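You operate a simulated robot arm through the tools that you are given. There is no shell and no other tool. Be economical: measure what you need, move in short steps, check, and stop when the job is done.

You run a simulated robot arm. Do the job below in one go: nothing can be reset, and whatever is moved stays where it is left.

TASK
Put one of the bread rolls from the bread basket in the steel bowl.

Only the result counts: the job must be done as asked and must still hold three seconds after the hand-in. Knocking over, shifting, dropping, spilling or breaking anything else fails it.

THE ROBOT
A 7-joint arm with a two-finger parallel gripper on a trunk, on a base that drives. Base frame: it is fixed to the floor where the robot stands at the start and does not move with it; the origin is under the middle of the robot, x ahead of it, y to its left, z up. Lengths are in mm, angles in rad, forces in N, time in s.
With the tool pointing down near the work surface it reaches from about 460 to 920 mm from the robot's upright axis, wherever it stands. Its first joint turns from -2.007 to 2.007 rad. Places, roughly: steel bowl [3000, -750, 1250]. Payload 3.91 kg.
Tool frame: the origin (TCP) lies between the finger pads and is the grasp point; the fingertips stand 30 mm ahead of it; z points along the fingers, y is the line along which they close. Largest opening 110 mm; finger width 20, thickness 10; the body of the gripper, 48 by 112 mm, starts 55 mm behind the TCP.
Orientation is that of the tool frame in the base frame, as a unit quaternion [w, x, y, z]. With the fingers straight down and closing along the base's y, the tool's x points along the base's -x, its y along +y and its z along -z.

THE INTERFACE
- The arm moves only by the tool nudge_tool. Its argument "targets" is one flat list of numbers, 7 for each row, row after row: the shift along the tool's x, y, z in m, then the turn, a rotation vector about the tool's x, y, z in rad, then the closure, from 0 (fully open) to 1 (shut). In form: [tx, ty, tz, rx, ry, rz, grip, tx, ty, tz, rx, ry, rz, grip, ...]. A call has 1 to 20 rows; each row is the pose to reach, as a shift and turn from the pose commanded when the call began, along the tool's axes at that moment. Rows are played at 5 a second. More than 50 mm and 0.15 rad between two rows, or a gripper value outside its range, and nothing of the call is played. A pose out of reach is approached as far as the arm can. The call stops where the force on the tool passes 40 N (or 10 N more than at its start, if that is more) or the arm is blocked; 0.2 s more then pass. The fingers move at their own pace (about 153 mm/s each) and stop on an object; they squeeze with about 25 N. The grip force told is the motor's: it shows also when the fingers shut on nothing. Time passes only in rows, and 0.2 s behind the last, so rows that repeat a pose let the fingers close. It gives the time, the measured TCP pose, the force on the tool (base axes), the opening and the grip force at its end, in the units of the frame above (readings bear some noise).
- Cameras (640 x 400 px; columns grow to the right, rows downward): "scene" is now at [231.3, 196.8, 1372.5]; the picture's right is [-0.08, -1.00, 0.00], its down [-0.51, 0.04, -0.86] and it looks along [0.85, -0.07, -0.51] (base axes); focal length 251 px, centre (320, 200). "wrist" rides on the gripper at [72, 17, -103] in the tool frame; the picture's right is [-0.23, 0.97, 0.00], its down [-0.76, -0.18, -0.62] and it looks along [-0.61, -0.14, 0.78] (tool axes); focal length 222 px, centre (320, 200). There is no depth. A picture from a camera that has moved, and an enlarged one, comes with that camera's place and axes in the base frame and with its lens.
- camera(camera): a new picture of that camera. It takes no simulated time.
- move_column(by): slides the trunk up (or, below 0, down) by that many mm; the arm and the scene camera ride with it, the base frame stays. It gives what a move gives, with no picture.
- drive_base(legs): drives the robot by 1 to 6 legs, each [ahead, left, turn to the left] in mm, mm and rad, along the robot's own axes; the way and the turn of a leg run together, so that a leg with both is an arc; at most 1500 mm and 3.142 rad a leg. The arm and the cameras ride along, it lands a little off, and it stops where it bumps. It gives what a move gives.
- aim_head(pan, tilt): turns the head with the scene camera to pan (to the left, within 1.396 rad either way) and tilt (down, from -0.506 to 1.204), counted from straight ahead of the robot. It gives what a move gives.
- inspect(camera, box): a new picture of the part [left, top, right, bottom] of that camera's present view, enlarged. It takes no simulated time.
- hand_in(): hands the job in; it is judged then, once.

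Go step by step. Nothing tells you exact positions but the pictures and the camera data: compare them with the known pose of the tool, close in by small moves and look again before you grip or let go. The budget is 120 turns and 98 pictures, counting those below and the enlarged ones. Unless the task says otherwise, let go and move clear before handing in, and close with one line.

The tools are called after "Call:" as a command line: name --argument value ..., lists and objects as JSON in quotes. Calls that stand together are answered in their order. nudge_tool: Moves the arm, as the interface text tells. Its arguments: {"type":"object","properties":{"targets":{"type":"array","items":{"type":"number"}}},"required":["targets"]} The other tools are called the same way: move_column (by) slides the trunk up or down; drive_base (legs) drives the base; aim_head (pan, tilt) turns the head that bears the scene camera; camera (camera) takes a picture; inspect (camera, box) takes an enlarged picture of a part of a camera's view; hand_in () hands the job in.

At the start:

```text
clock: 0.0
eef_pos: [634.4, 208.9, 1066.6]
orientation: [0.0, 0.0, 1.0, 0.001]
ft_force: [-1.3, -0.3, 0.2]
opening: 110.0
grasp_force: 0.0
trunk travel left (down, up): [-700.0, 290.0]
robot x, y, heading: [-2.8, 1.8, -0.002]
head pan, tilt: [-0.08, 0.541]
```

scene: 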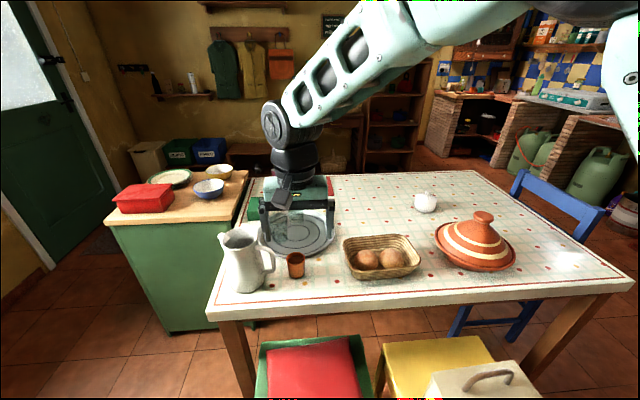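
wrist: 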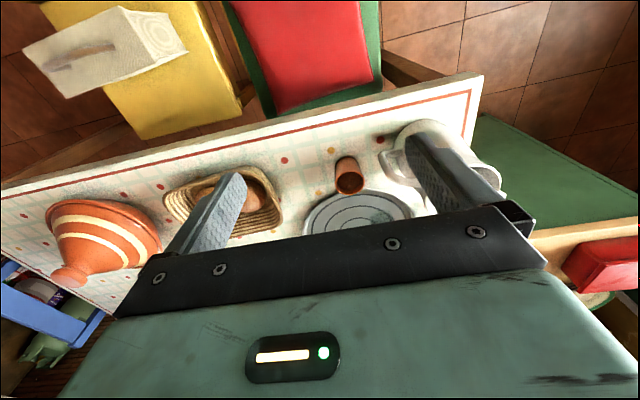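

I see the basket with two rolls at about [806, -3] and [808, -89] on the table. First I look closer and search for the steel bowl.

Call:
inspect --camera "scene" --box '[320, 210, 450, 300]'

Call:
inspect --camera "scene" --box '[400, 0, 640, 150]'

Call:
inspect --camera "wrist" --box '[120, 120, 460, 280]'

```text
4.44 times, centred on (385, 255) of scene
camera zoom: at [231.3, 196.8, 1372.5], right [-0.08, -1.0, 0.0], down [-0.51, 0.04, -0.86], along [0.85, -0.07, -0.51], focal length 1117 px, centre (31, -44)
```

zoom: 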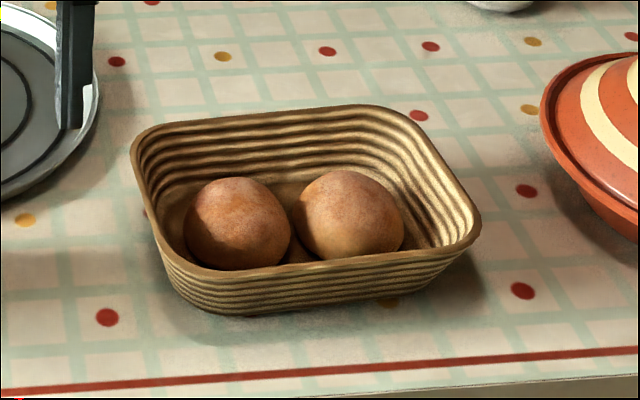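

```text
2.67 times, centred on (520, 75) of scene
camera zoom: at [231.3, 196.8, 1372.5], right [-0.08, -1.0, 0.0], down [-0.51, 0.04, -0.86], along [0.85, -0.07, -0.51], focal length 670 px, centre (-213, 533)
```

zoom: 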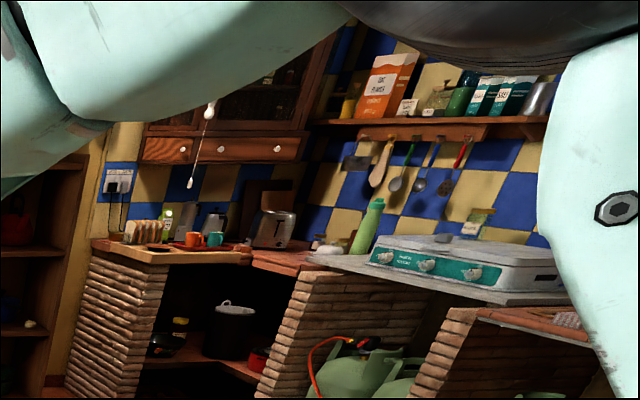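

```text
1.88 times, centred on (290, 200) of wrist
camera zoom: at [560.7, 224.2, 1171.1], right [0.23, 0.97, 0.0], down [0.76, -0.18, 0.62], along [0.61, -0.14, -0.78], focal length 418 px, centre (376, 200)
```

zoom: 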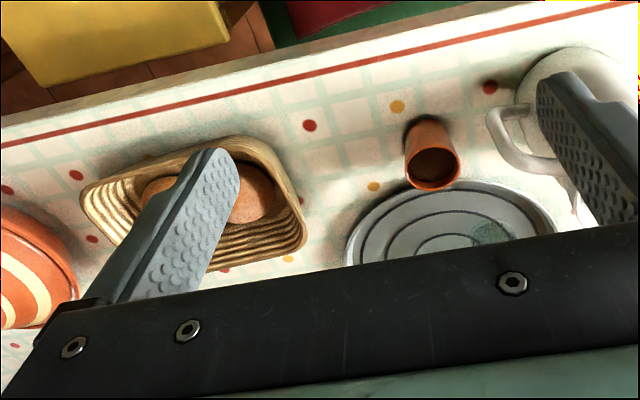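

The rolls are about 75 mm wide and lie side by side along y. I turn the gripper so it closes along x, and move it above the left roll while staying high.

Call:
nudge_tool --targets '[-0.0156, -0.0195, 0.009, 0, 0, 0.1428, 0, -0.0312, -0.039, 0.018, 0, 0, 0.2856, 0, -0.0468, -0.0585, 0.027, 0, 0, 0.4284, 0, -0.0624, -0.078, 0.036, 0, 0, 0.5712, 0, -0.078, -0.0975, 0.045, 0, 0, 0.714, 0, -0.0936, -0.117, 0.054, 0, 0, 0.8568, 0, -0.1092, -0.1365, 0.063, 0, 0, 0.9996, 0, -0.1248, -0.156, 0.072, 0, 0, 1.1424, 0, -0.1404, -0.1755, 0.081, 0, 0, 1.2852, 0, -0.156, -0.195, 0.09, 0, 0, 1.428, 0, -0.1716, -0.2145, 0.1, 0, 0, 1.5708, 0, -0.1716, -0.2145, 0.1, 0, 0, 1.5708, 0]'

Call:
camera --camera "wrist"

Call:
aim_head --pan -0.3 --tilt 0.2

Call:
camera --camera "scene"

```text
clock: 2.6
eef_pos: [805.2, -4.4, 966.8]
orientation: [0.0, 0.708, 0.707, 0.0]
ft_force: [-0.4, 0.1, -0.1]
opening: 110.0
grasp_force: 0.0
trunk travel left (down, up): [-700.0, 290.0]
robot x, y, heading: [-1.6, 1.7, -0.0]
head pan, tilt: [-0.08, 0.541]
```

```text
92 pictures are left
camera wrist: at [822.4, 65.7, 1070.8], right [0.97, -0.23, 0.0], down [-0.18, -0.76, 0.62], along [-0.14, -0.61, -0.78], focal length 222 px, centre (320, 200)
```

wrist: 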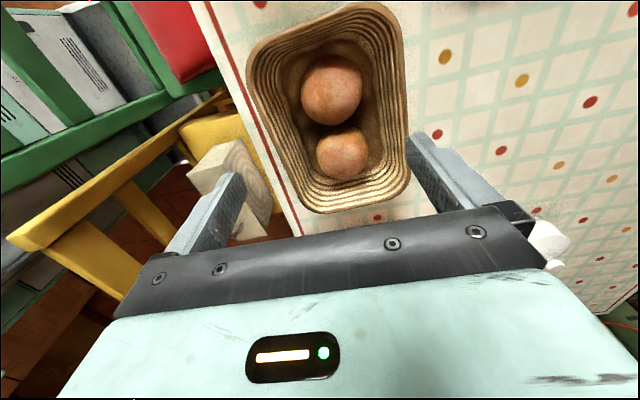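

```text
clock: 3.4
eef_pos: [804.9, -4.5, 966.1]
orientation: [0.0, 0.707, 0.707, -0.001]
ft_force: [0.3, -0.2, 0.4]
opening: 110.0
grasp_force: 0.1
trunk travel left (down, up): [-700.0, 290.0]
robot x, y, heading: [-2.2, -2.5, 0.006]
head pan, tilt: [-0.3, 0.201]
```

```text
91 pictures are left
camera scene: at [230.6, 176.5, 1403.8], right [-0.3, -0.96, 0.0], down [-0.19, 0.06, -0.98], along [0.94, -0.29, -0.2], focal length 251 px, centre (320, 200)
```

scene: 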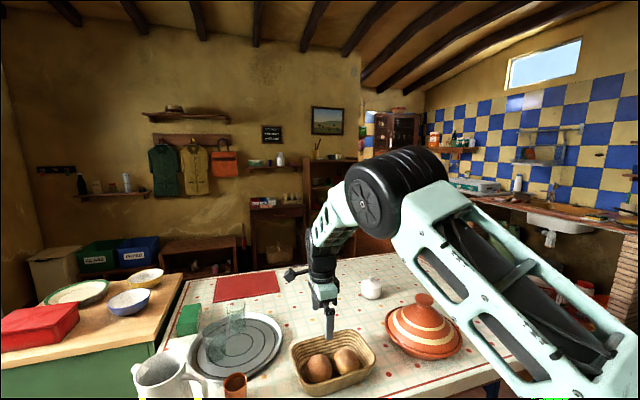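

Both views agree: the near roll is centred at about [820, 2, 795], with the basket walls about ±70 mm around it at the rim. I look for the bowl at the cabinet before grasping.

Call:
inspect --camera "scene" --box '[240, 100, 400, 200]'

```text
4.00 times, centred on (320, 150) of scene
camera zoom: at [230.6, 176.5, 1403.8], right [-0.3, -0.96, 0.0], down [-0.19, 0.06, -0.98], along [0.94, -0.29, -0.2], focal length 1005 px, centre (320, 400)
```

zoom: 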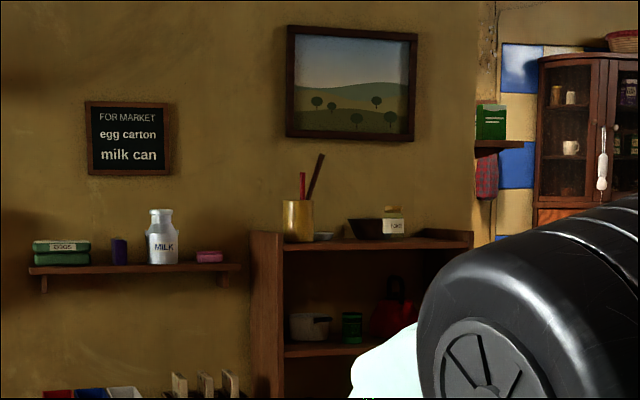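

The steel bowl seems to stand on top of the open cabinet by the far wall, so a top-down placement should work. I centre over the near roll, come down partway and look.

Call:
nudge_tool --targets '[0.003, 0.007, 0.03, 0, 0, 0, 0.25, 0.006, 0.015, 0.06, 0, 0, 0, 0.25, 0.006, 0.015, 0.085, 0, 0, 0, 0.25, 0.006, 0.015, 0.085, 0, 0, 0, 0.25]'

Call:
camera --camera "wrist"

Call:
aim_head --pan -0.3 --tilt 0.6

Call:
inspect --camera "scene" --box '[240, 150, 400, 250]'

```text
clock: 4.4
eef_pos: [819.8, 1.2, 880.5]
orientation: [0.0, 0.707, 0.707, -0.001]
ft_force: [0.1, -0.4, -0.3]
opening: 82.6
grasp_force: 0.0
trunk travel left (down, up): [-700.0, 290.0]
robot x, y, heading: [-2.8, -1.0, -0.004]
head pan, tilt: [-0.3, 0.201]
```

```text
89 pictures are left
camera wrist: at [836.5, 71.9, 985.2], right [0.97, -0.23, 0.0], down [-0.18, -0.76, 0.62], along [-0.14, -0.61, -0.78], focal length 222 px, centre (320, 200)
```

wrist: 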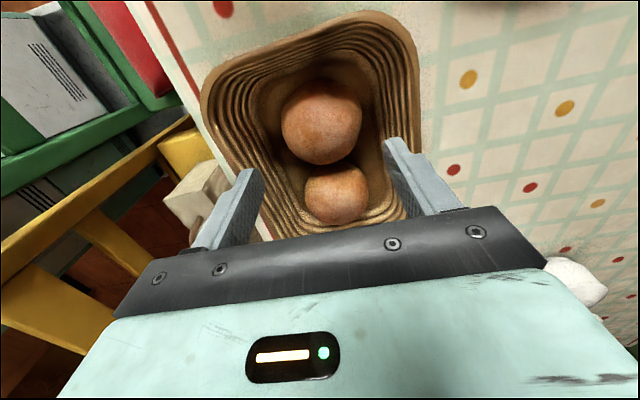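

```text
clock: 5.3
eef_pos: [819.4, 0.5, 881.3]
orientation: [0.001, 0.707, 0.707, 0.0]
ft_force: [0.7, 0.4, 0.3]
opening: 82.2
grasp_force: 0.1
trunk travel left (down, up): [-700.0, 290.0]
robot x, y, heading: [0.9, -2.2, -0.002]
head pan, tilt: [-0.3, 0.6]
```

```text
4.00 times, centred on (320, 200) of scene
camera zoom: at [226.1, 177.8, 1367.2], right [-0.3, -0.96, 0.0], down [-0.54, 0.17, -0.83], along [0.79, -0.24, -0.56], focal length 1005 px, centre (320, 200)
```

zoom: 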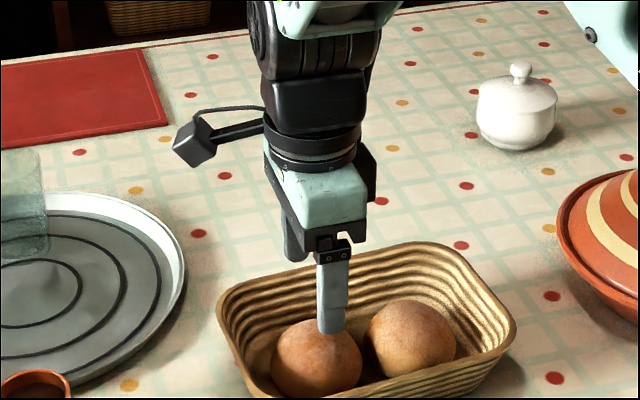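

The near roll is centred at about [822, 5] and about 68 mm wide, so 80 mm open clears both it and the walls. I go straight down to z≈814.

Call:
nudge_tool --targets '[0.004, 0.003, 0.01, 0, 0, 0, 0.28, 0.004, 0.003, 0.025, 0, 0, 0, 0.28, 0.004, 0.003, 0.04, 0, 0, 0, 0.28, 0.004, 0.003, 0.055, 0, 0, 0, 0.28, 0.004, 0.003, 0.066, 0, 0, 0, 0.28, 0.004, 0.003, 0.066, 0, 0, 0, 0.28]'

Call:
camera --camera "wrist"

Call:
inspect --camera "scene" --box '[260, 190, 420, 290]'

```text
clock: 6.7
eef_pos: [823.3, 4.6, 816.0]
orientation: [0.001, 0.707, 0.707, 0.001]
ft_force: [-0.1, -0.8, 0.0]
opening: 78.9
grasp_force: 0.1
trunk travel left (down, up): [-700.0, 290.0]
robot x, y, heading: [-0.3, -1.9, 0.002]
head pan, tilt: [-0.3, 0.6]
```

```text
87 pictures are left
camera wrist: at [839.7, 75.4, 919.6], right [0.97, -0.23, 0.0], down [-0.18, -0.76, 0.62], along [-0.14, -0.61, -0.78], focal length 222 px, centre (320, 200)
```

wrist: 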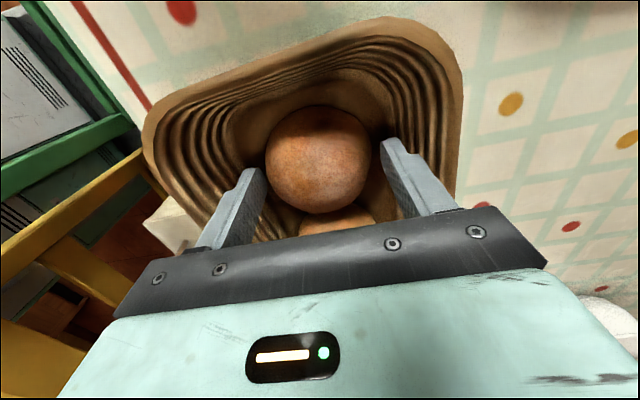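

```text
4.00 times, centred on (340, 240) of scene
camera zoom: at [226.0, 177.8, 1367.1], right [-0.3, -0.96, 0.0], down [-0.54, 0.17, -0.83], along [0.79, -0.24, -0.56], focal length 1005 px, centre (240, 40)
```

zoom: 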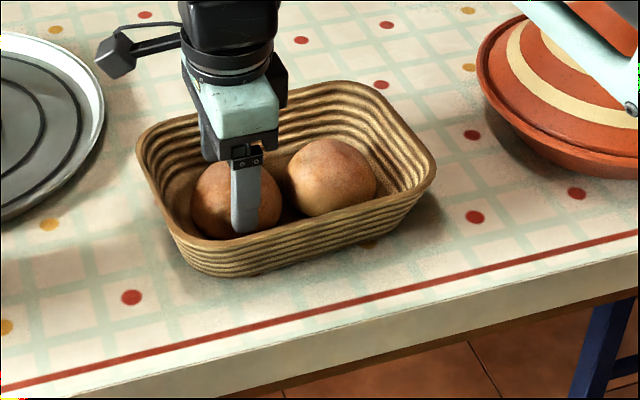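

The fingers straddle the roll without touching the basket. I go 4 mm lower and close.

Call:
nudge_tool --targets '[0.002, 0, 0.004, 0, 0, 0, 0.28, 0.002, 0, 0.004, 0, 0, 0, 0.4, 0.002, 0, 0.004, 0, 0, 0, 0.55, 0.002, 0, 0.004, 0, 0, 0, 0.7, 0.002, 0, 0.004, 0, 0, 0, 0.7]'

Call:
camera --camera "wrist"

```text
clock: 7.9
eef_pos: [823.5, 6.5, 812.1]
orientation: [0.0, 0.707, 0.707, 0.001]
ft_force: [0.6, 0.4, 2.5]
opening: 69.8
grasp_force: 25.2
trunk travel left (down, up): [-700.0, 290.0]
robot x, y, heading: [-2.9, -0.9, -0.005]
head pan, tilt: [-0.3, 0.6]
```

```text
85 pictures are left
camera wrist: at [839.9, 77.2, 916.3], right [0.97, -0.23, 0.0], down [-0.18, -0.76, 0.62], along [-0.14, -0.61, -0.78], focal length 222 px, centre (320, 200)
```

wrist: 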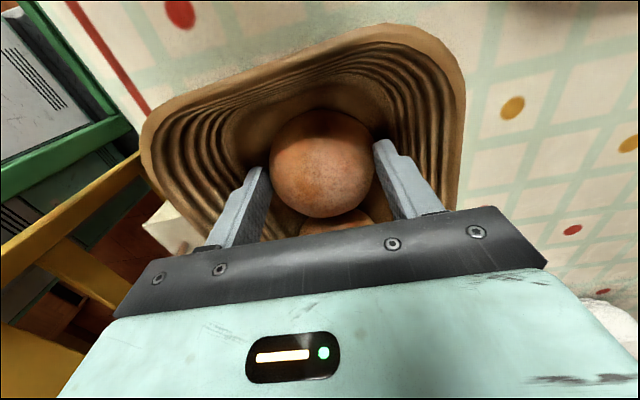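

The roll is held at 69.8 mm opening and 25 N. I lift straight up and check that the basket stays and only one roll comes along.

Call:
nudge_tool --targets '[0, 0, -0.01, 0, 0, 0, 0.8, 0, 0, -0.03, 0, 0, 0, 0.8, 0, 0, -0.055, 0, 0, 0, 0.8, 0, 0, -0.085, 0, 0, 0, 0.8, 0, 0, -0.12, 0, 0, 0, 0.8, 0, 0, -0.16, 0, 0, 0, 0.8, 0, 0, -0.2, 0, 0, 0, 0.8, 0, 0, -0.24, 0, 0, 0, 0.8, 0, 0, -0.24, 0, 0, 0, 0.8]'

Call:
camera --camera "scene"

```text
clock: 9.9
eef_pos: [821.7, 7.1, 1054.2]
orientation: [0.0, 0.707, 0.707, 0.0]
ft_force: [1.0, 0.4, -0.6]
opening: 69.7
grasp_force: 24.6
trunk travel left (down, up): [-700.0, 290.0]
robot x, y, heading: [-0.5, 1.7, -0.003]
head pan, tilt: [-0.3, 0.6]
```

```text
84 pictures are left
camera scene: at [226.1, 177.8, 1367.1], right [-0.3, -0.96, 0.0], down [-0.54, 0.17, -0.82], along [0.79, -0.24, -0.57], focal length 251 px, centre (320, 200)
```

scene: 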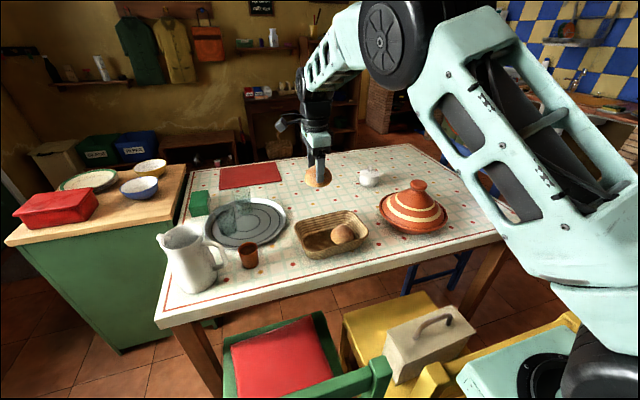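

The roll is held, the basket has not moved, and the other roll is still in it. Now I look around to plan the drive round the table to the cabinet.

Call:
aim_head --pan -1.2 --tilt 0.55

Call:
camera --camera "scene"

Call:
aim_head --pan 0.8 --tilt 0.5

Call:
camera --camera "scene"

Call:
aim_head --pan -0.1 --tilt 1.2

Call:
camera --camera "scene"

```text
clock: 11.1
eef_pos: [822.5, 7.2, 1052.8]
orientation: [0.0, 0.707, 0.707, 0.0]
ft_force: [1.0, -0.2, -0.2]
opening: 69.4
grasp_force: 25.0
trunk travel left (down, up): [-700.0, 290.0]
robot x, y, heading: [-1.9, -0.3, -0.002]
head pan, tilt: [-1.201, 0.55]
```

```text
83 pictures are left
camera scene: at [174.2, 120.3, 1371.6], right [-0.93, -0.36, 0.0], down [-0.19, 0.49, -0.85], along [0.31, -0.79, -0.52], focal length 251 px, centre (320, 200)
```

scene: 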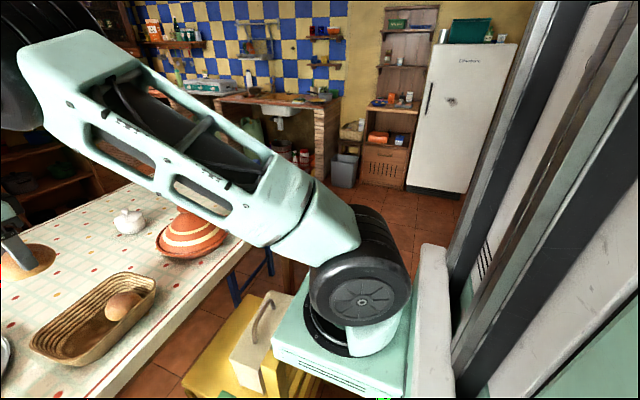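

```text
clock: 13.0
eef_pos: [822.4, 7.1, 1052.7]
orientation: [0.0, 0.707, 0.707, -0.001]
ft_force: [-0.3, -0.5, -0.5]
opening: 69.0
grasp_force: 24.5
trunk travel left (down, up): [-700.0, 290.0]
robot x, y, heading: [-2.6, -1.3, 0.005]
head pan, tilt: [0.799, 0.499]
```

```text
82 pictures are left
camera scene: at [205.1, 269.2, 1376.2], right [0.72, -0.7, 0.0], down [-0.33, -0.34, -0.88], along [0.61, 0.63, -0.48], focal length 251 px, centre (320, 200)
```

scene: 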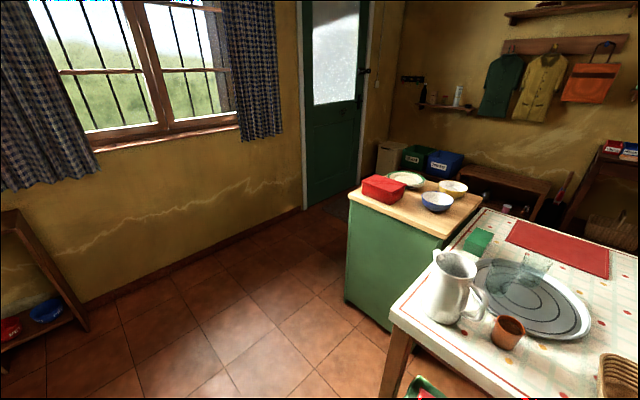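

```text
clock: 14.2
eef_pos: [821.5, 5.9, 1052.9]
orientation: [0.0, 0.707, 0.707, 0.0]
ft_force: [-0.6, -0.9, -0.9]
opening: 69.0
grasp_force: 25.4
trunk travel left (down, up): [-700.0, 290.0]
robot x, y, heading: [-0.3, 0.3, -0.001]
head pan, tilt: [-0.099, 1.201]
```

```text
81 pictures are left
camera scene: at [197.3, 198.5, 1322.5], right [-0.1, -1.0, 0.0], down [-0.93, 0.09, -0.36], along [0.36, -0.04, -0.93], focal length 251 px, centre (320, 200)
```

scene: 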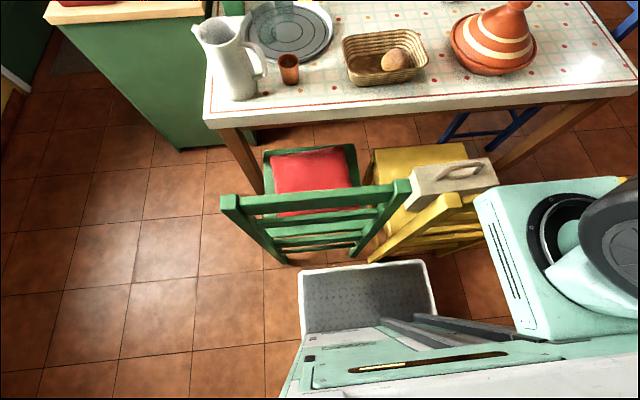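

The right-hand aisle (about y = -1200 to -2400) is open. I raise the trunk so the roll clears everything, then back off a little from the chairs before moving right.

Call:
move_column --by 290

Call:
drive_base --legs '[[-100, 0, 0]]'

Call:
aim_head --pan -1.39 --tilt 0.7

Call:
camera --camera "scene"

Call:
aim_head --pan -0.7 --tilt 0.5

Call:
camera --camera "scene"

```text
clock: 17.1
eef_pos: [821.9, 7.2, 1343.0]
orientation: [0.0, 0.708, 0.707, 0.0]
ft_force: [-1.5, 0.0, 0.0]
opening: 68.2
grasp_force: 25.2
trunk travel left (down, up): [-990.0, 0.0]
robot x, y, heading: [1.7, -2.6, -0.003]
head pan, tilt: [-0.099, 1.201]
```

```text
clock: 18.3
eef_pos: [723.9, 6.7, 1342.4]
orientation: [0.001, 0.706, 0.708, 0.0]
ft_force: [-0.4, -0.8, -0.9]
opening: 68.4
grasp_force: 25.0
trunk travel left (down, up): [-990.0, 0.0]
robot x, y, heading: [-102.5, 0.3, -0.005]
head pan, tilt: [-0.099, 1.201]
```

```text
clock: 19.8
eef_pos: [722.6, 6.9, 1343.4]
orientation: [0.0, 0.707, 0.707, 0.0]
ft_force: [0.1, -0.2, -0.5]
opening: 68.1
grasp_force: 25.2
trunk travel left (down, up): [-990.0, 0.0]
robot x, y, heading: [-98.2, -2.5, -0.002]
head pan, tilt: [-1.389, 0.7]
```

```text
80 pictures are left
camera scene: at [57.3, 120.5, 1648.5], right [-0.98, -0.18, 0.0], down [-0.12, 0.63, -0.76], along [0.14, -0.75, -0.64], focal length 251 px, centre (320, 200)
```

scene: 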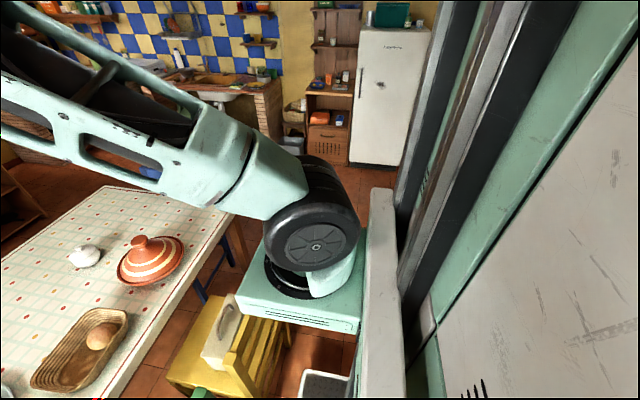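

```text
clock: 20.8
eef_pos: [722.6, 7.6, 1343.7]
orientation: [0.0, 0.708, 0.706, 0.0]
ft_force: [0.4, -0.6, 0.1]
opening: 67.8
grasp_force: 24.9
trunk travel left (down, up): [-990.0, 0.0]
robot x, y, heading: [-98.1, -2.2, 0.002]
head pan, tilt: [-0.7, 0.499]
```

```text
79 pictures are left
camera scene: at [111.5, 145.3, 1666.2], right [-0.64, -0.76, 0.0], down [-0.37, 0.31, -0.88], along [0.67, -0.57, -0.48], focal length 251 px, centre (320, 200)
```

scene: 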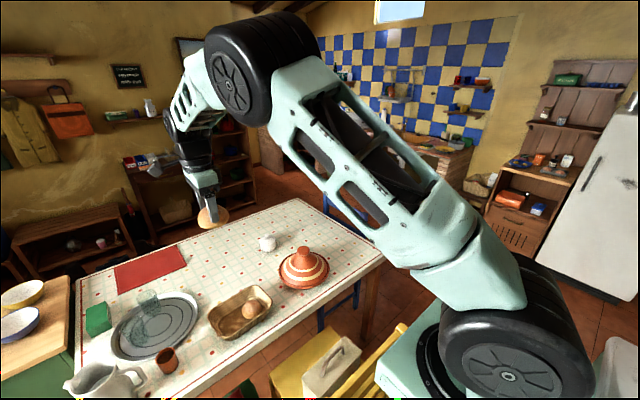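

The way to the right looks clear up to the fridge at y≈-2600. I move 1500 to the right with a check halfway.

Call:
drive_base --legs '[[0, -800, 0]]'

Call:
aim_head --pan -0.9 --tilt 0.5

Call:
camera --camera "scene"

```text
clock: 25.1
eef_pos: [722.8, -796.2, 1343.0]
orientation: [0.0, 0.706, 0.708, 0.0]
ft_force: [0.1, 0.2, -0.8]
opening: 67.2
grasp_force: 24.8
trunk travel left (down, up): [-990.0, 0.0]
robot x, y, heading: [-95.0, -806.0, -0.001]
head pan, tilt: [-0.7, 0.499]
```

```text
clock: 25.9
eef_pos: [724.4, -796.6, 1343.0]
orientation: [0.0, 0.707, 0.707, 0.001]
ft_force: [0.0, 0.4, -0.9]
opening: 67.1
grasp_force: 24.9
trunk travel left (down, up): [-990.0, 0.0]
robot x, y, heading: [-99.7, -804.6, 0.003]
head pan, tilt: [-0.901, 0.499]
```

```text
78 pictures are left
camera scene: at [99.3, -672.4, 1666.2], right [-0.78, -0.62, 0.0], down [-0.3, 0.37, -0.88], along [0.55, -0.69, -0.48], focal length 251 px, centre (320, 200)
```

scene: 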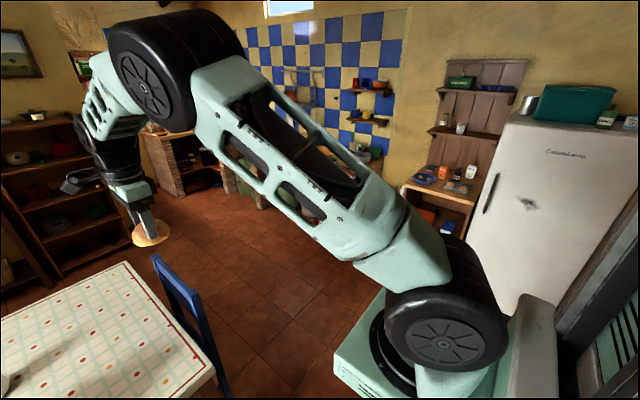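

The aisle is clear, and the blue chair reaches only to about y = -1000. I go right another 700, then ahead 1400.

Call:
drive_base --legs '[[0, -720, 0]]'

Call:
aim_head --pan 0.1 --tilt 0.5

Call:
camera --camera "scene"

Call:
aim_head --pan -0.7 --tilt 0.6

Call:
camera --camera "scene"

```text
clock: 29.8
eef_pos: [724.0, -1516.7, 1344.0]
orientation: [-0.001, 0.708, 0.707, 0.001]
ft_force: [0.3, -0.7, -0.5]
opening: 66.5
grasp_force: 24.7
trunk travel left (down, up): [-990.0, 0.0]
robot x, y, heading: [-98.4, -1523.0, -0.0]
head pan, tilt: [-0.901, 0.499]
```

```text
clock: 31.0
eef_pos: [724.7, -1516.0, 1343.1]
orientation: [0.0, 0.708, 0.706, 0.0]
ft_force: [0.7, -0.9, -0.3]
opening: 66.2
grasp_force: 24.4
trunk travel left (down, up): [-990.0, 0.0]
robot x, y, heading: [-99.2, -1521.2, -0.002]
head pan, tilt: [0.099, 0.499]
```

```text
77 pictures are left
camera scene: at [134.2, -1308.8, 1666.2], right [0.1, -1.0, 0.0], down [-0.48, -0.05, -0.88], along [0.87, 0.08, -0.48], focal length 251 px, centre (320, 200)
```

scene: 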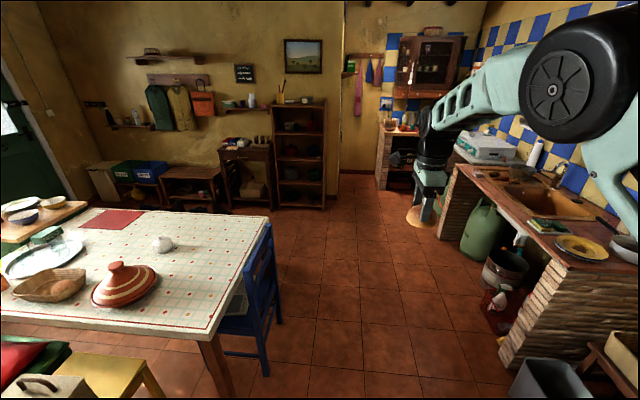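

```text
clock: 32.2
eef_pos: [724.3, -1516.9, 1342.7]
orientation: [0.001, 0.708, 0.707, 0.0]
ft_force: [0.3, 0.0, -0.3]
opening: 66.2
grasp_force: 25.3
trunk travel left (down, up): [-990.0, 0.0]
robot x, y, heading: [-97.0, -1520.8, -0.003]
head pan, tilt: [-0.7, 0.6]
```

```text
76 pictures are left
camera scene: at [111.1, -1374.6, 1657.1], right [-0.65, -0.76, 0.0], down [-0.43, 0.36, -0.83], along [0.63, -0.53, -0.56], focal length 251 px, centre (320, 200)
```

scene: 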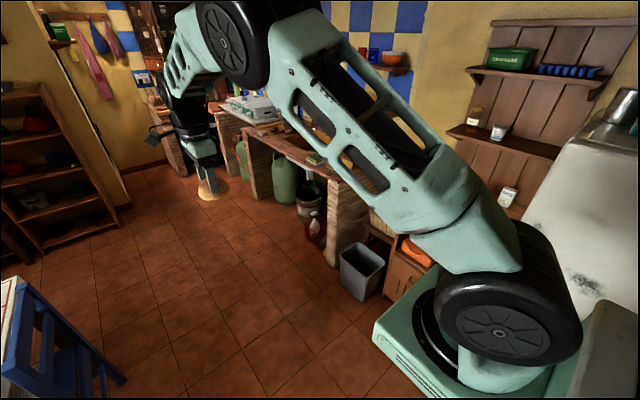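

Path ahead is clear: the chair's edge is at y≈-905 and the counter's at y≈-2380. I pull the arm in by 240 mm and check the roll before driving.

Call:
nudge_tool --targets '[0, -0.03, 0, 0, 0, 0, 0.8, 0, -0.06, 0, 0, 0, 0, 0.8, 0, -0.09, 0, 0, 0, 0, 0.8, 0, -0.12, 0, 0, 0, 0, 0.8, 0, -0.15, 0, 0, 0, 0, 0.8, 0, -0.18, 0, 0, 0, 0, 0.8, 0, -0.21, 0, 0, 0, 0, 0.8, 0, -0.24, 0, 0, 0, 0, 0.8, 0, -0.24, 0, 0, 0, 0, 0.8]'

Call:
camera --camera "wrist"

Call:
drive_base --legs '[[1400, 0, 0]]'

Call:
aim_head --pan 0.4 --tilt 0.5

Call:
camera --camera "scene"

```text
clock: 34.2
eef_pos: [483.5, -1515.7, 1344.0]
orientation: [0.001, 0.708, 0.706, -0.001]
ft_force: [0.5, 0.4, -1.4]
opening: 66.0
grasp_force: 24.6
trunk travel left (down, up): [-990.0, 0.0]
robot x, y, heading: [-97.7, -1520.7, -0.005]
head pan, tilt: [-0.7, 0.6]
```

```text
75 pictures are left
camera wrist: at [500.4, -1444.6, 1447.3], right [0.97, -0.23, 0.0], down [-0.18, -0.76, 0.62], along [-0.14, -0.61, -0.78], focal length 222 px, centre (320, 200)
```

wrist: 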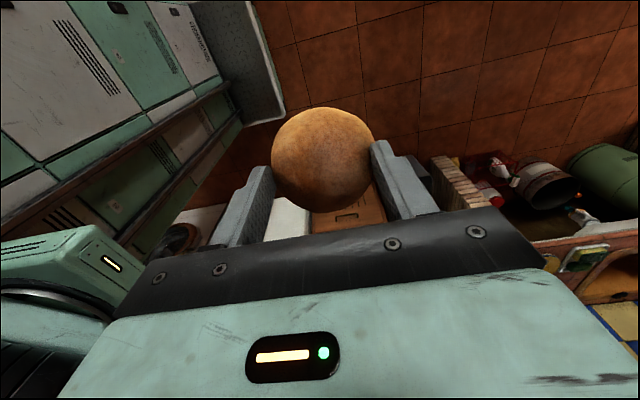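

```text
clock: 41.1
eef_pos: [1871.9, -1530.1, 1344.3]
orientation: [0.0, 0.711, 0.703, 0.0]
ft_force: [0.8, -0.3, -1.0]
opening: 64.8
grasp_force: 24.7
trunk travel left (down, up): [-990.0, 0.0]
robot x, y, heading: [1289.5, -1529.0, -0.013]
head pan, tilt: [-0.7, 0.6]
```

```text
clock: 42.4
eef_pos: [1873.1, -1531.7, 1344.6]
orientation: [0.001, 0.711, 0.703, 0.001]
ft_force: [-0.4, 0.0, 0.2]
opening: 64.5
grasp_force: 25.6
trunk travel left (down, up): [-990.0, 0.0]
robot x, y, heading: [1288.1, -1529.1, -0.012]
head pan, tilt: [0.4, 0.499]
```

```text
74 pictures are left
camera scene: at [1518.1, -1293.5, 1666.2], right [0.38, -0.93, 0.0], down [-0.44, -0.18, -0.88], along [0.81, 0.33, -0.48], focal length 251 px, centre (320, 200)
```

scene: 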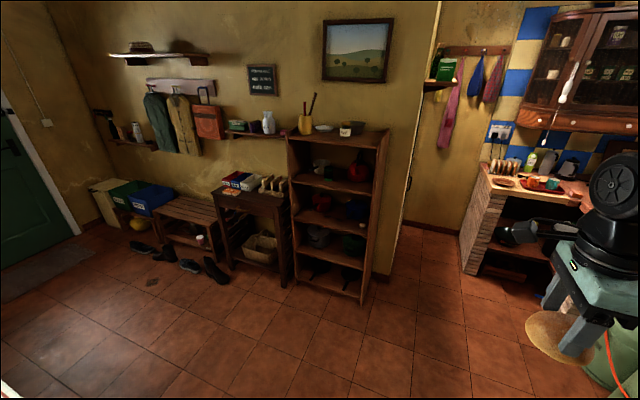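

The roll sits firmly in the fingers, though its width is slowly shrinking as if it were soft. I look closely at the cabinet top.

Call:
inspect --camera "scene" --box '[270, 80, 398, 160]'

Call:
inspect --camera "scene" --box '[280, 140, 408, 300]'

```text
5.00 times, centred on (334, 120) of scene
camera zoom: at [1518.1, -1293.5, 1666.2], right [0.38, -0.93, 0.0], down [-0.44, -0.18, -0.88], along [0.81, 0.33, -0.48], focal length 1257 px, centre (250, 600)
```

zoom: 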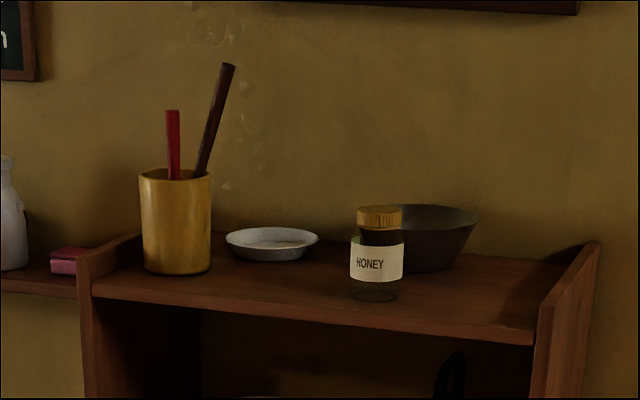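

```text
2.50 times, centred on (344, 220) of scene
camera zoom: at [1518.1, -1293.5, 1666.2], right [0.38, -0.93, 0.0], down [-0.44, -0.18, -0.88], along [0.81, 0.33, -0.48], focal length 628 px, centre (260, 150)
```

zoom: 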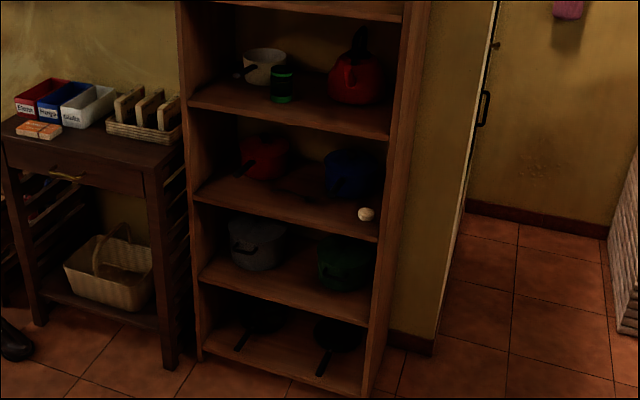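

The cabinet top is at z≈1235 with its front at x≈2948. It holds a small dish at about y=-650 and a flared metal bowl behind the honey jar at about y=-870. I drive closer to identify the steel bowl.

Call:
drive_base --legs '[[780, 0, 0.012], [0, 680, 0]]'

Call:
aim_head --pan -0.1 --tilt 0.4

Call:
camera --camera "scene"

```text
clock: 50.0
eef_pos: [2646.3, -832.9, 1342.5]
orientation: [0.0, 0.705, 0.709, -0.001]
ft_force: [-0.4, 1.1, -0.6]
opening: 63.3
grasp_force: 25.5
trunk travel left (down, up): [-990.0, 0.0]
robot x, y, heading: [2067.7, -844.4, 0.0]
head pan, tilt: [0.4, 0.499]
```

```text
clock: 51.0
eef_pos: [2646.2, -832.8, 1343.8]
orientation: [-0.001, 0.705, 0.709, 0.0]
ft_force: [-0.1, 0.7, -0.2]
opening: 63.4
grasp_force: 25.1
trunk travel left (down, up): [-990.0, 0.0]
robot x, y, heading: [2064.6, -840.9, 0.005]
head pan, tilt: [-0.099, 0.4]
```

```text
71 pictures are left
camera scene: at [2297.0, -646.4, 1675.3], right [-0.09, -1.0, 0.0], down [-0.39, 0.04, -0.92], along [0.92, -0.09, -0.39], focal length 251 px, centre (320, 200)
```

scene: 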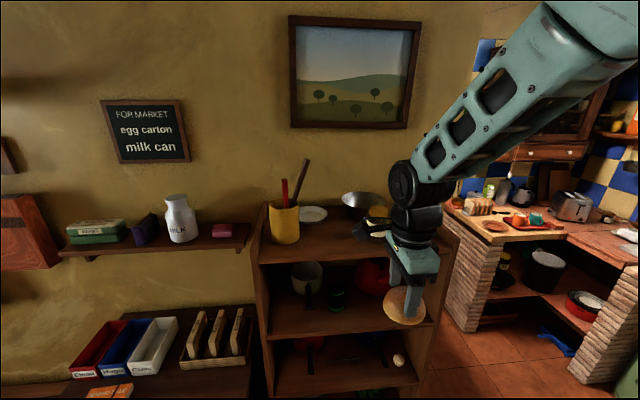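

Call:
inspect --camera "scene" --box '[256, 150, 416, 250]'

```text
4.00 times, centred on (336, 200) of scene
camera zoom: at [2297.0, -646.4, 1675.3], right [-0.09, -1.0, 0.0], down [-0.39, 0.04, -0.92], along [0.92, -0.09, -0.39], focal length 1005 px, centre (256, 200)
```

zoom: 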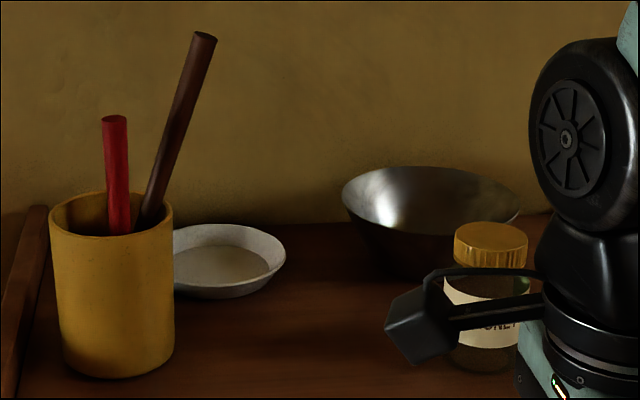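

The shiny steel bowl is identified. Using both views, the cabinet top is really at z≈1285 and the bowl at about [3085, -880] with its rim near z≈1340. I raise the roll and turn the gripper back so the wrist camera looks forward from the robot's side.

Call:
nudge_tool --targets '[-0.004, 0, -0.014, 0, 0, -0.1428, 0.8, -0.008, 0, -0.028, 0, 0, -0.2856, 0.8, -0.012, 0, -0.042, 0, 0, -0.4284, 0.8, -0.016, 0, -0.056, 0, 0, -0.5712, 0.8, -0.02, 0, -0.07, 0, 0, -0.714, 0.8, -0.024, 0, -0.084, 0, 0, -0.8568, 0.8, -0.028, 0, -0.098, 0, 0, -0.9996, 0.8, -0.032, 0, -0.112, 0, 0, -1.1424, 0.8, -0.036, 0, -0.126, 0, 0, -1.2852, 0.8, -0.04, 0, -0.14, 0, 0, -1.428, 0.8, -0.044, 0, -0.15, 0, 0, -1.5708, 0.8, -0.044, 0, -0.15, 0, 0, -1.5708, 0.8]'

Call:
camera --camera "wrist"

Call:
camera --camera "scene"

```text
clock: 53.5
eef_pos: [2646.6, -877.4, 1495.2]
orientation: [0.0, -0.003, 1.0, 0.0]
ft_force: [0.1, 0.2, -0.1]
opening: 62.6
grasp_force: 25.3
trunk travel left (down, up): [-990.0, 0.0]
robot x, y, heading: [2066.4, -846.3, 0.006]
head pan, tilt: [-0.099, 0.4]
```

```text
69 pictures are left
camera wrist: at [2573.9, -862.1, 1598.1], right [0.22, 0.98, 0.0], down [0.76, -0.17, 0.62], along [0.61, -0.14, -0.78], focal length 222 px, centre (320, 200)
```

wrist: 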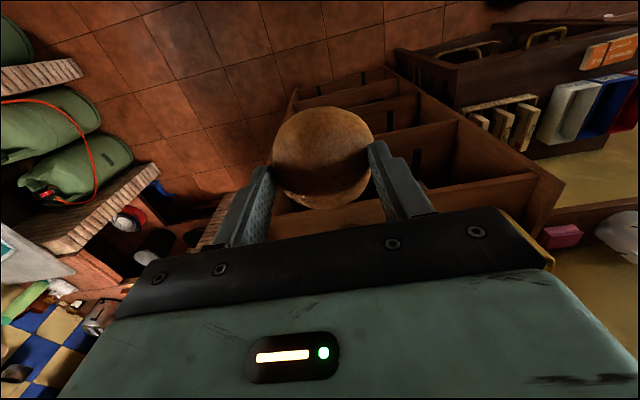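

```text
68 pictures are left
camera scene: at [2296.9, -646.5, 1675.4], right [-0.09, -1.0, 0.0], down [-0.39, 0.04, -0.92], along [0.92, -0.09, -0.39], focal length 251 px, centre (320, 200)
```

scene: 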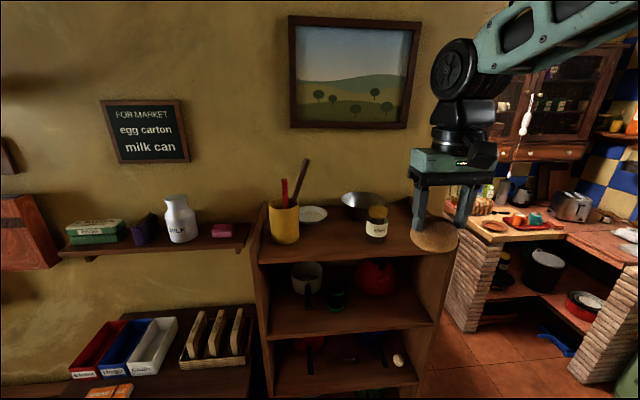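

The jar top is at about z = 1380 at [2920, -880]. I raise a little more and drive ahead 240.

Call:
nudge_tool --targets '[0, 0, -0.02, 0, 0, 0, 0.8, 0, 0, -0.04, 0, 0, 0, 0.8, 0, 0, -0.04, 0, 0, 0, 0.8]'

Call:
drive_base --legs '[[240, 0, 0]]'

Call:
aim_head --pan -0.2 --tilt 0.5

Call:
camera --camera "scene"

Call:
camera --camera "wrist"

```text
clock: 54.4
eef_pos: [2644.7, -876.5, 1534.8]
orientation: [0.0, -0.003, 1.0, -0.001]
ft_force: [0.1, 0.1, -1.1]
opening: 62.6
grasp_force: 25.0
trunk travel left (down, up): [-990.0, 0.0]
robot x, y, heading: [2059.0, -846.5, 0.003]
head pan, tilt: [-0.099, 0.4]
```

```text
clock: 56.1
eef_pos: [2888.7, -875.3, 1533.2]
orientation: [0.0, -0.002, 1.0, -0.001]
ft_force: [-1.1, 0.6, -0.3]
opening: 62.2
grasp_force: 25.1
trunk travel left (down, up): [-990.0, 0.0]
robot x, y, heading: [2303.7, -841.2, 0.005]
head pan, tilt: [-0.099, 0.4]
```

```text
clock: 56.8
eef_pos: [2887.6, -875.4, 1534.3]
orientation: [0.0, -0.003, 1.0, -0.001]
ft_force: [-1.1, 0.3, -0.2]
opening: 62.3
grasp_force: 24.8
trunk travel left (down, up): [-990.0, 0.0]
robot x, y, heading: [2303.7, -842.0, 0.005]
head pan, tilt: [-0.201, 0.499]
```

```text
67 pictures are left
camera scene: at [2535.4, -654.1, 1666.2], right [-0.19, -0.98, 0.0], down [-0.47, 0.09, -0.88], along [0.86, -0.17, -0.48], focal length 251 px, centre (320, 200)
```

scene: 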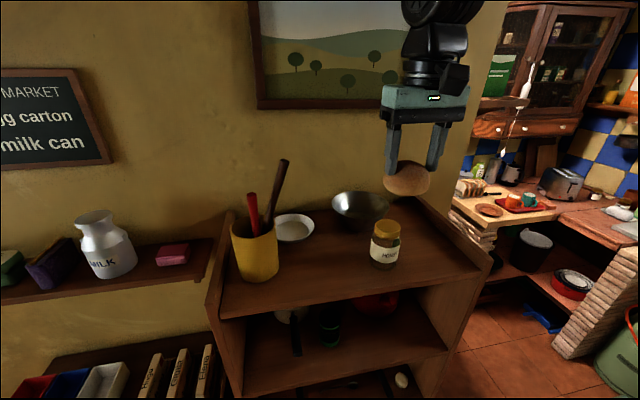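

```text
66 pictures are left
camera wrist: at [2815.1, -860.0, 1637.7], right [0.22, 0.97, 0.0], down [0.76, -0.17, 0.62], along [0.61, -0.14, -0.78], focal length 222 px, centre (320, 200)
```

wrist: 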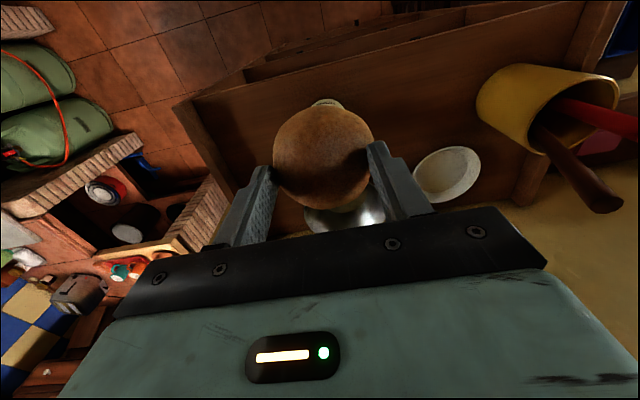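

The two scene views put the bowl centre at [3068, -870], rim z≈1343, about 150 mm across. I move over it while staying high, then check.

Call:
nudge_tool --targets '[-0.03, 0.001, 0, 0, 0, 0, 0.8, -0.06, 0.002, 0, 0, 0, 0, 0.8, -0.09, 0.003, 0, 0, 0, 0, 0.8, -0.12, 0.004, 0, 0, 0, 0, 0.8, -0.15, 0.005, 0, 0, 0, 0, 0.8, -0.18, 0.006, 0, 0, 0, 0, 0.8, -0.18, 0.006, 0, 0, 0, 0, 0.8]'

Call:
camera --camera "wrist"

Call:
camera --camera "scene"

```text
clock: 58.4
eef_pos: [3067.4, -868.4, 1533.0]
orientation: [0.0, -0.003, 1.0, 0.0]
ft_force: [0.0, 0.6, -1.0]
opening: 62.0
grasp_force: 25.0
trunk travel left (down, up): [-990.0, 0.0]
robot x, y, heading: [2306.9, -840.8, 0.009]
head pan, tilt: [-0.201, 0.499]
```

```text
65 pictures are left
camera wrist: at [2995.3, -852.9, 1637.6], right [0.22, 0.97, 0.0], down [0.76, -0.17, 0.62], along [0.61, -0.14, -0.78], focal length 222 px, centre (320, 200)
```

wrist: 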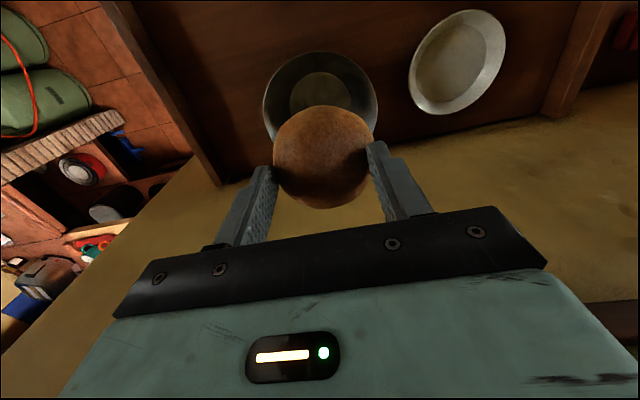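

```text
64 pictures are left
camera scene: at [2535.8, -654.1, 1666.1], right [-0.19, -0.98, 0.0], down [-0.47, 0.09, -0.88], along [0.86, -0.17, -0.48], focal length 251 px, centre (320, 200)
```

scene: 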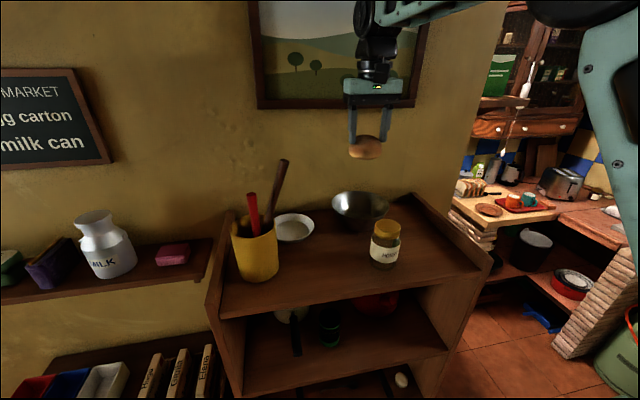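

The wrist view puts the bowl centre at [3072, -870], and the roll hangs about 10 mm on the robot's side of the TCP. I shift 8 mm ahead and lower to just above the rim.

Call:
nudge_tool --targets '[-0.008, -0.002, 0.025, 0, 0, 0, 0.8, -0.008, -0.002, 0.05, 0, 0, 0, 0.8, -0.008, -0.002, 0.075, 0, 0, 0, 0.8, -0.008, -0.002, 0.1, 0, 0, 0, 0.8, -0.008, -0.002, 0.12, 0, 0, 0, 0.8, -0.008, -0.002, 0.135, 0, 0, 0, 0.8, -0.008, -0.002, 0.135, 0, 0, 0, 0.8]'

Call:
camera --camera "wrist"

Call:
inspect --camera "scene" --box '[280, 130, 440, 280]'

```text
clock: 60.0
eef_pos: [3076.6, -870.2, 1397.8]
orientation: [0.0, -0.003, 1.0, 0.0]
ft_force: [-0.5, 0.4, 0.3]
opening: 61.6
grasp_force: 24.9
trunk travel left (down, up): [-990.0, 0.0]
robot x, y, heading: [2300.3, -840.5, 0.011]
head pan, tilt: [-0.201, 0.499]
```

```text
63 pictures are left
camera wrist: at [3003.1, -854.8, 1501.9], right [0.22, 0.97, 0.0], down [0.76, -0.17, 0.62], along [0.61, -0.14, -0.78], focal length 222 px, centre (320, 200)
```

wrist: 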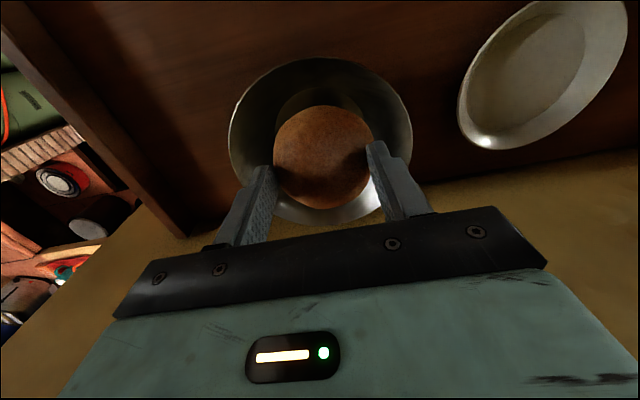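

```text
2.67 times, centred on (360, 205) of scene
camera zoom: at [2535.4, -654.1, 1666.2], right [-0.19, -0.98, 0.0], down [-0.47, 0.09, -0.88], along [0.86, -0.17, -0.48], focal length 670 px, centre (213, 187)
```

zoom: 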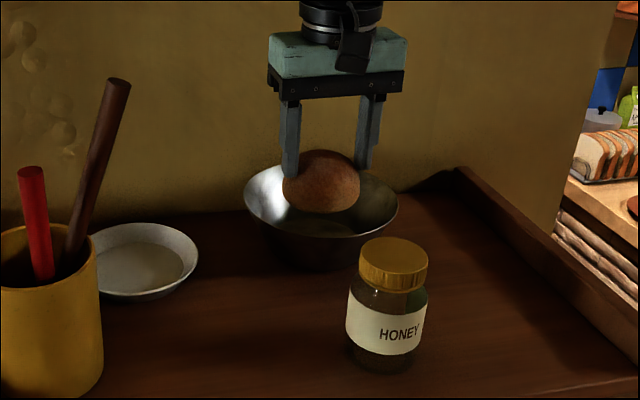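

The roll is centred over the bowl within a few millimetres. I lower another 47 mm.

Call:
nudge_tool --targets '[-0.002, 0, 0.012, 0, 0, 0, 0.8, -0.003, 0, 0.024, 0, 0, 0, 0.8, -0.003, 0, 0.036, 0, 0, 0, 0.8, -0.003, 0, 0.046, 0, 0, 0, 0.8, -0.003, 0, 0.046, 0, 0, 0, 0.8]'

Call:
camera --camera "wrist"

Call:
inspect --camera "scene" --box '[320, 160, 420, 250]'

```text
clock: 61.2
eef_pos: [3077.7, -868.9, 1352.2]
orientation: [0.0, -0.003, 1.0, 0.0]
ft_force: [-0.3, 0.5, -0.2]
opening: 61.4
grasp_force: 24.8
trunk travel left (down, up): [-990.0, 0.0]
robot x, y, heading: [2308.3, -839.3, 0.004]
head pan, tilt: [-0.201, 0.499]
```

```text
61 pictures are left
camera wrist: at [3005.9, -855.1, 1456.2], right [0.22, 0.97, 0.0], down [0.76, -0.17, 0.62], along [0.61, -0.14, -0.78], focal length 222 px, centre (320, 200)
```

wrist: 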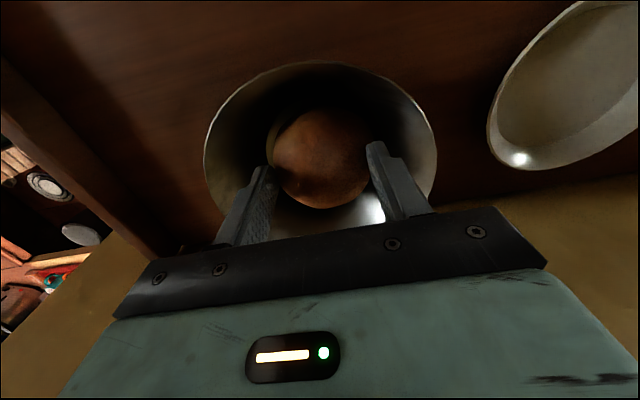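

```text
4.44 times, centred on (370, 205) of scene
camera zoom: at [2535.4, -654.1, 1666.2], right [-0.19, -0.98, 0.0], down [-0.47, 0.09, -0.88], along [0.86, -0.17, -0.48], focal length 1117 px, centre (98, 178)
```

zoom: 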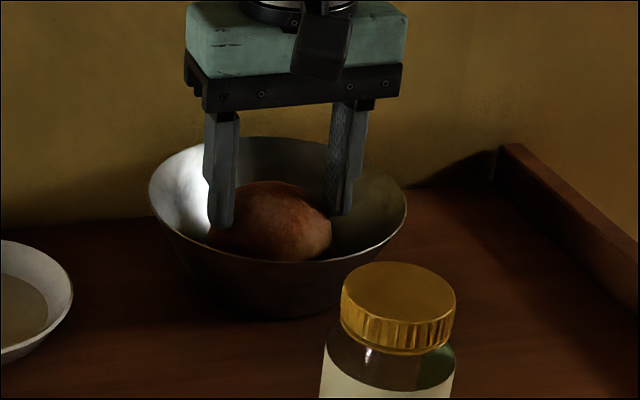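

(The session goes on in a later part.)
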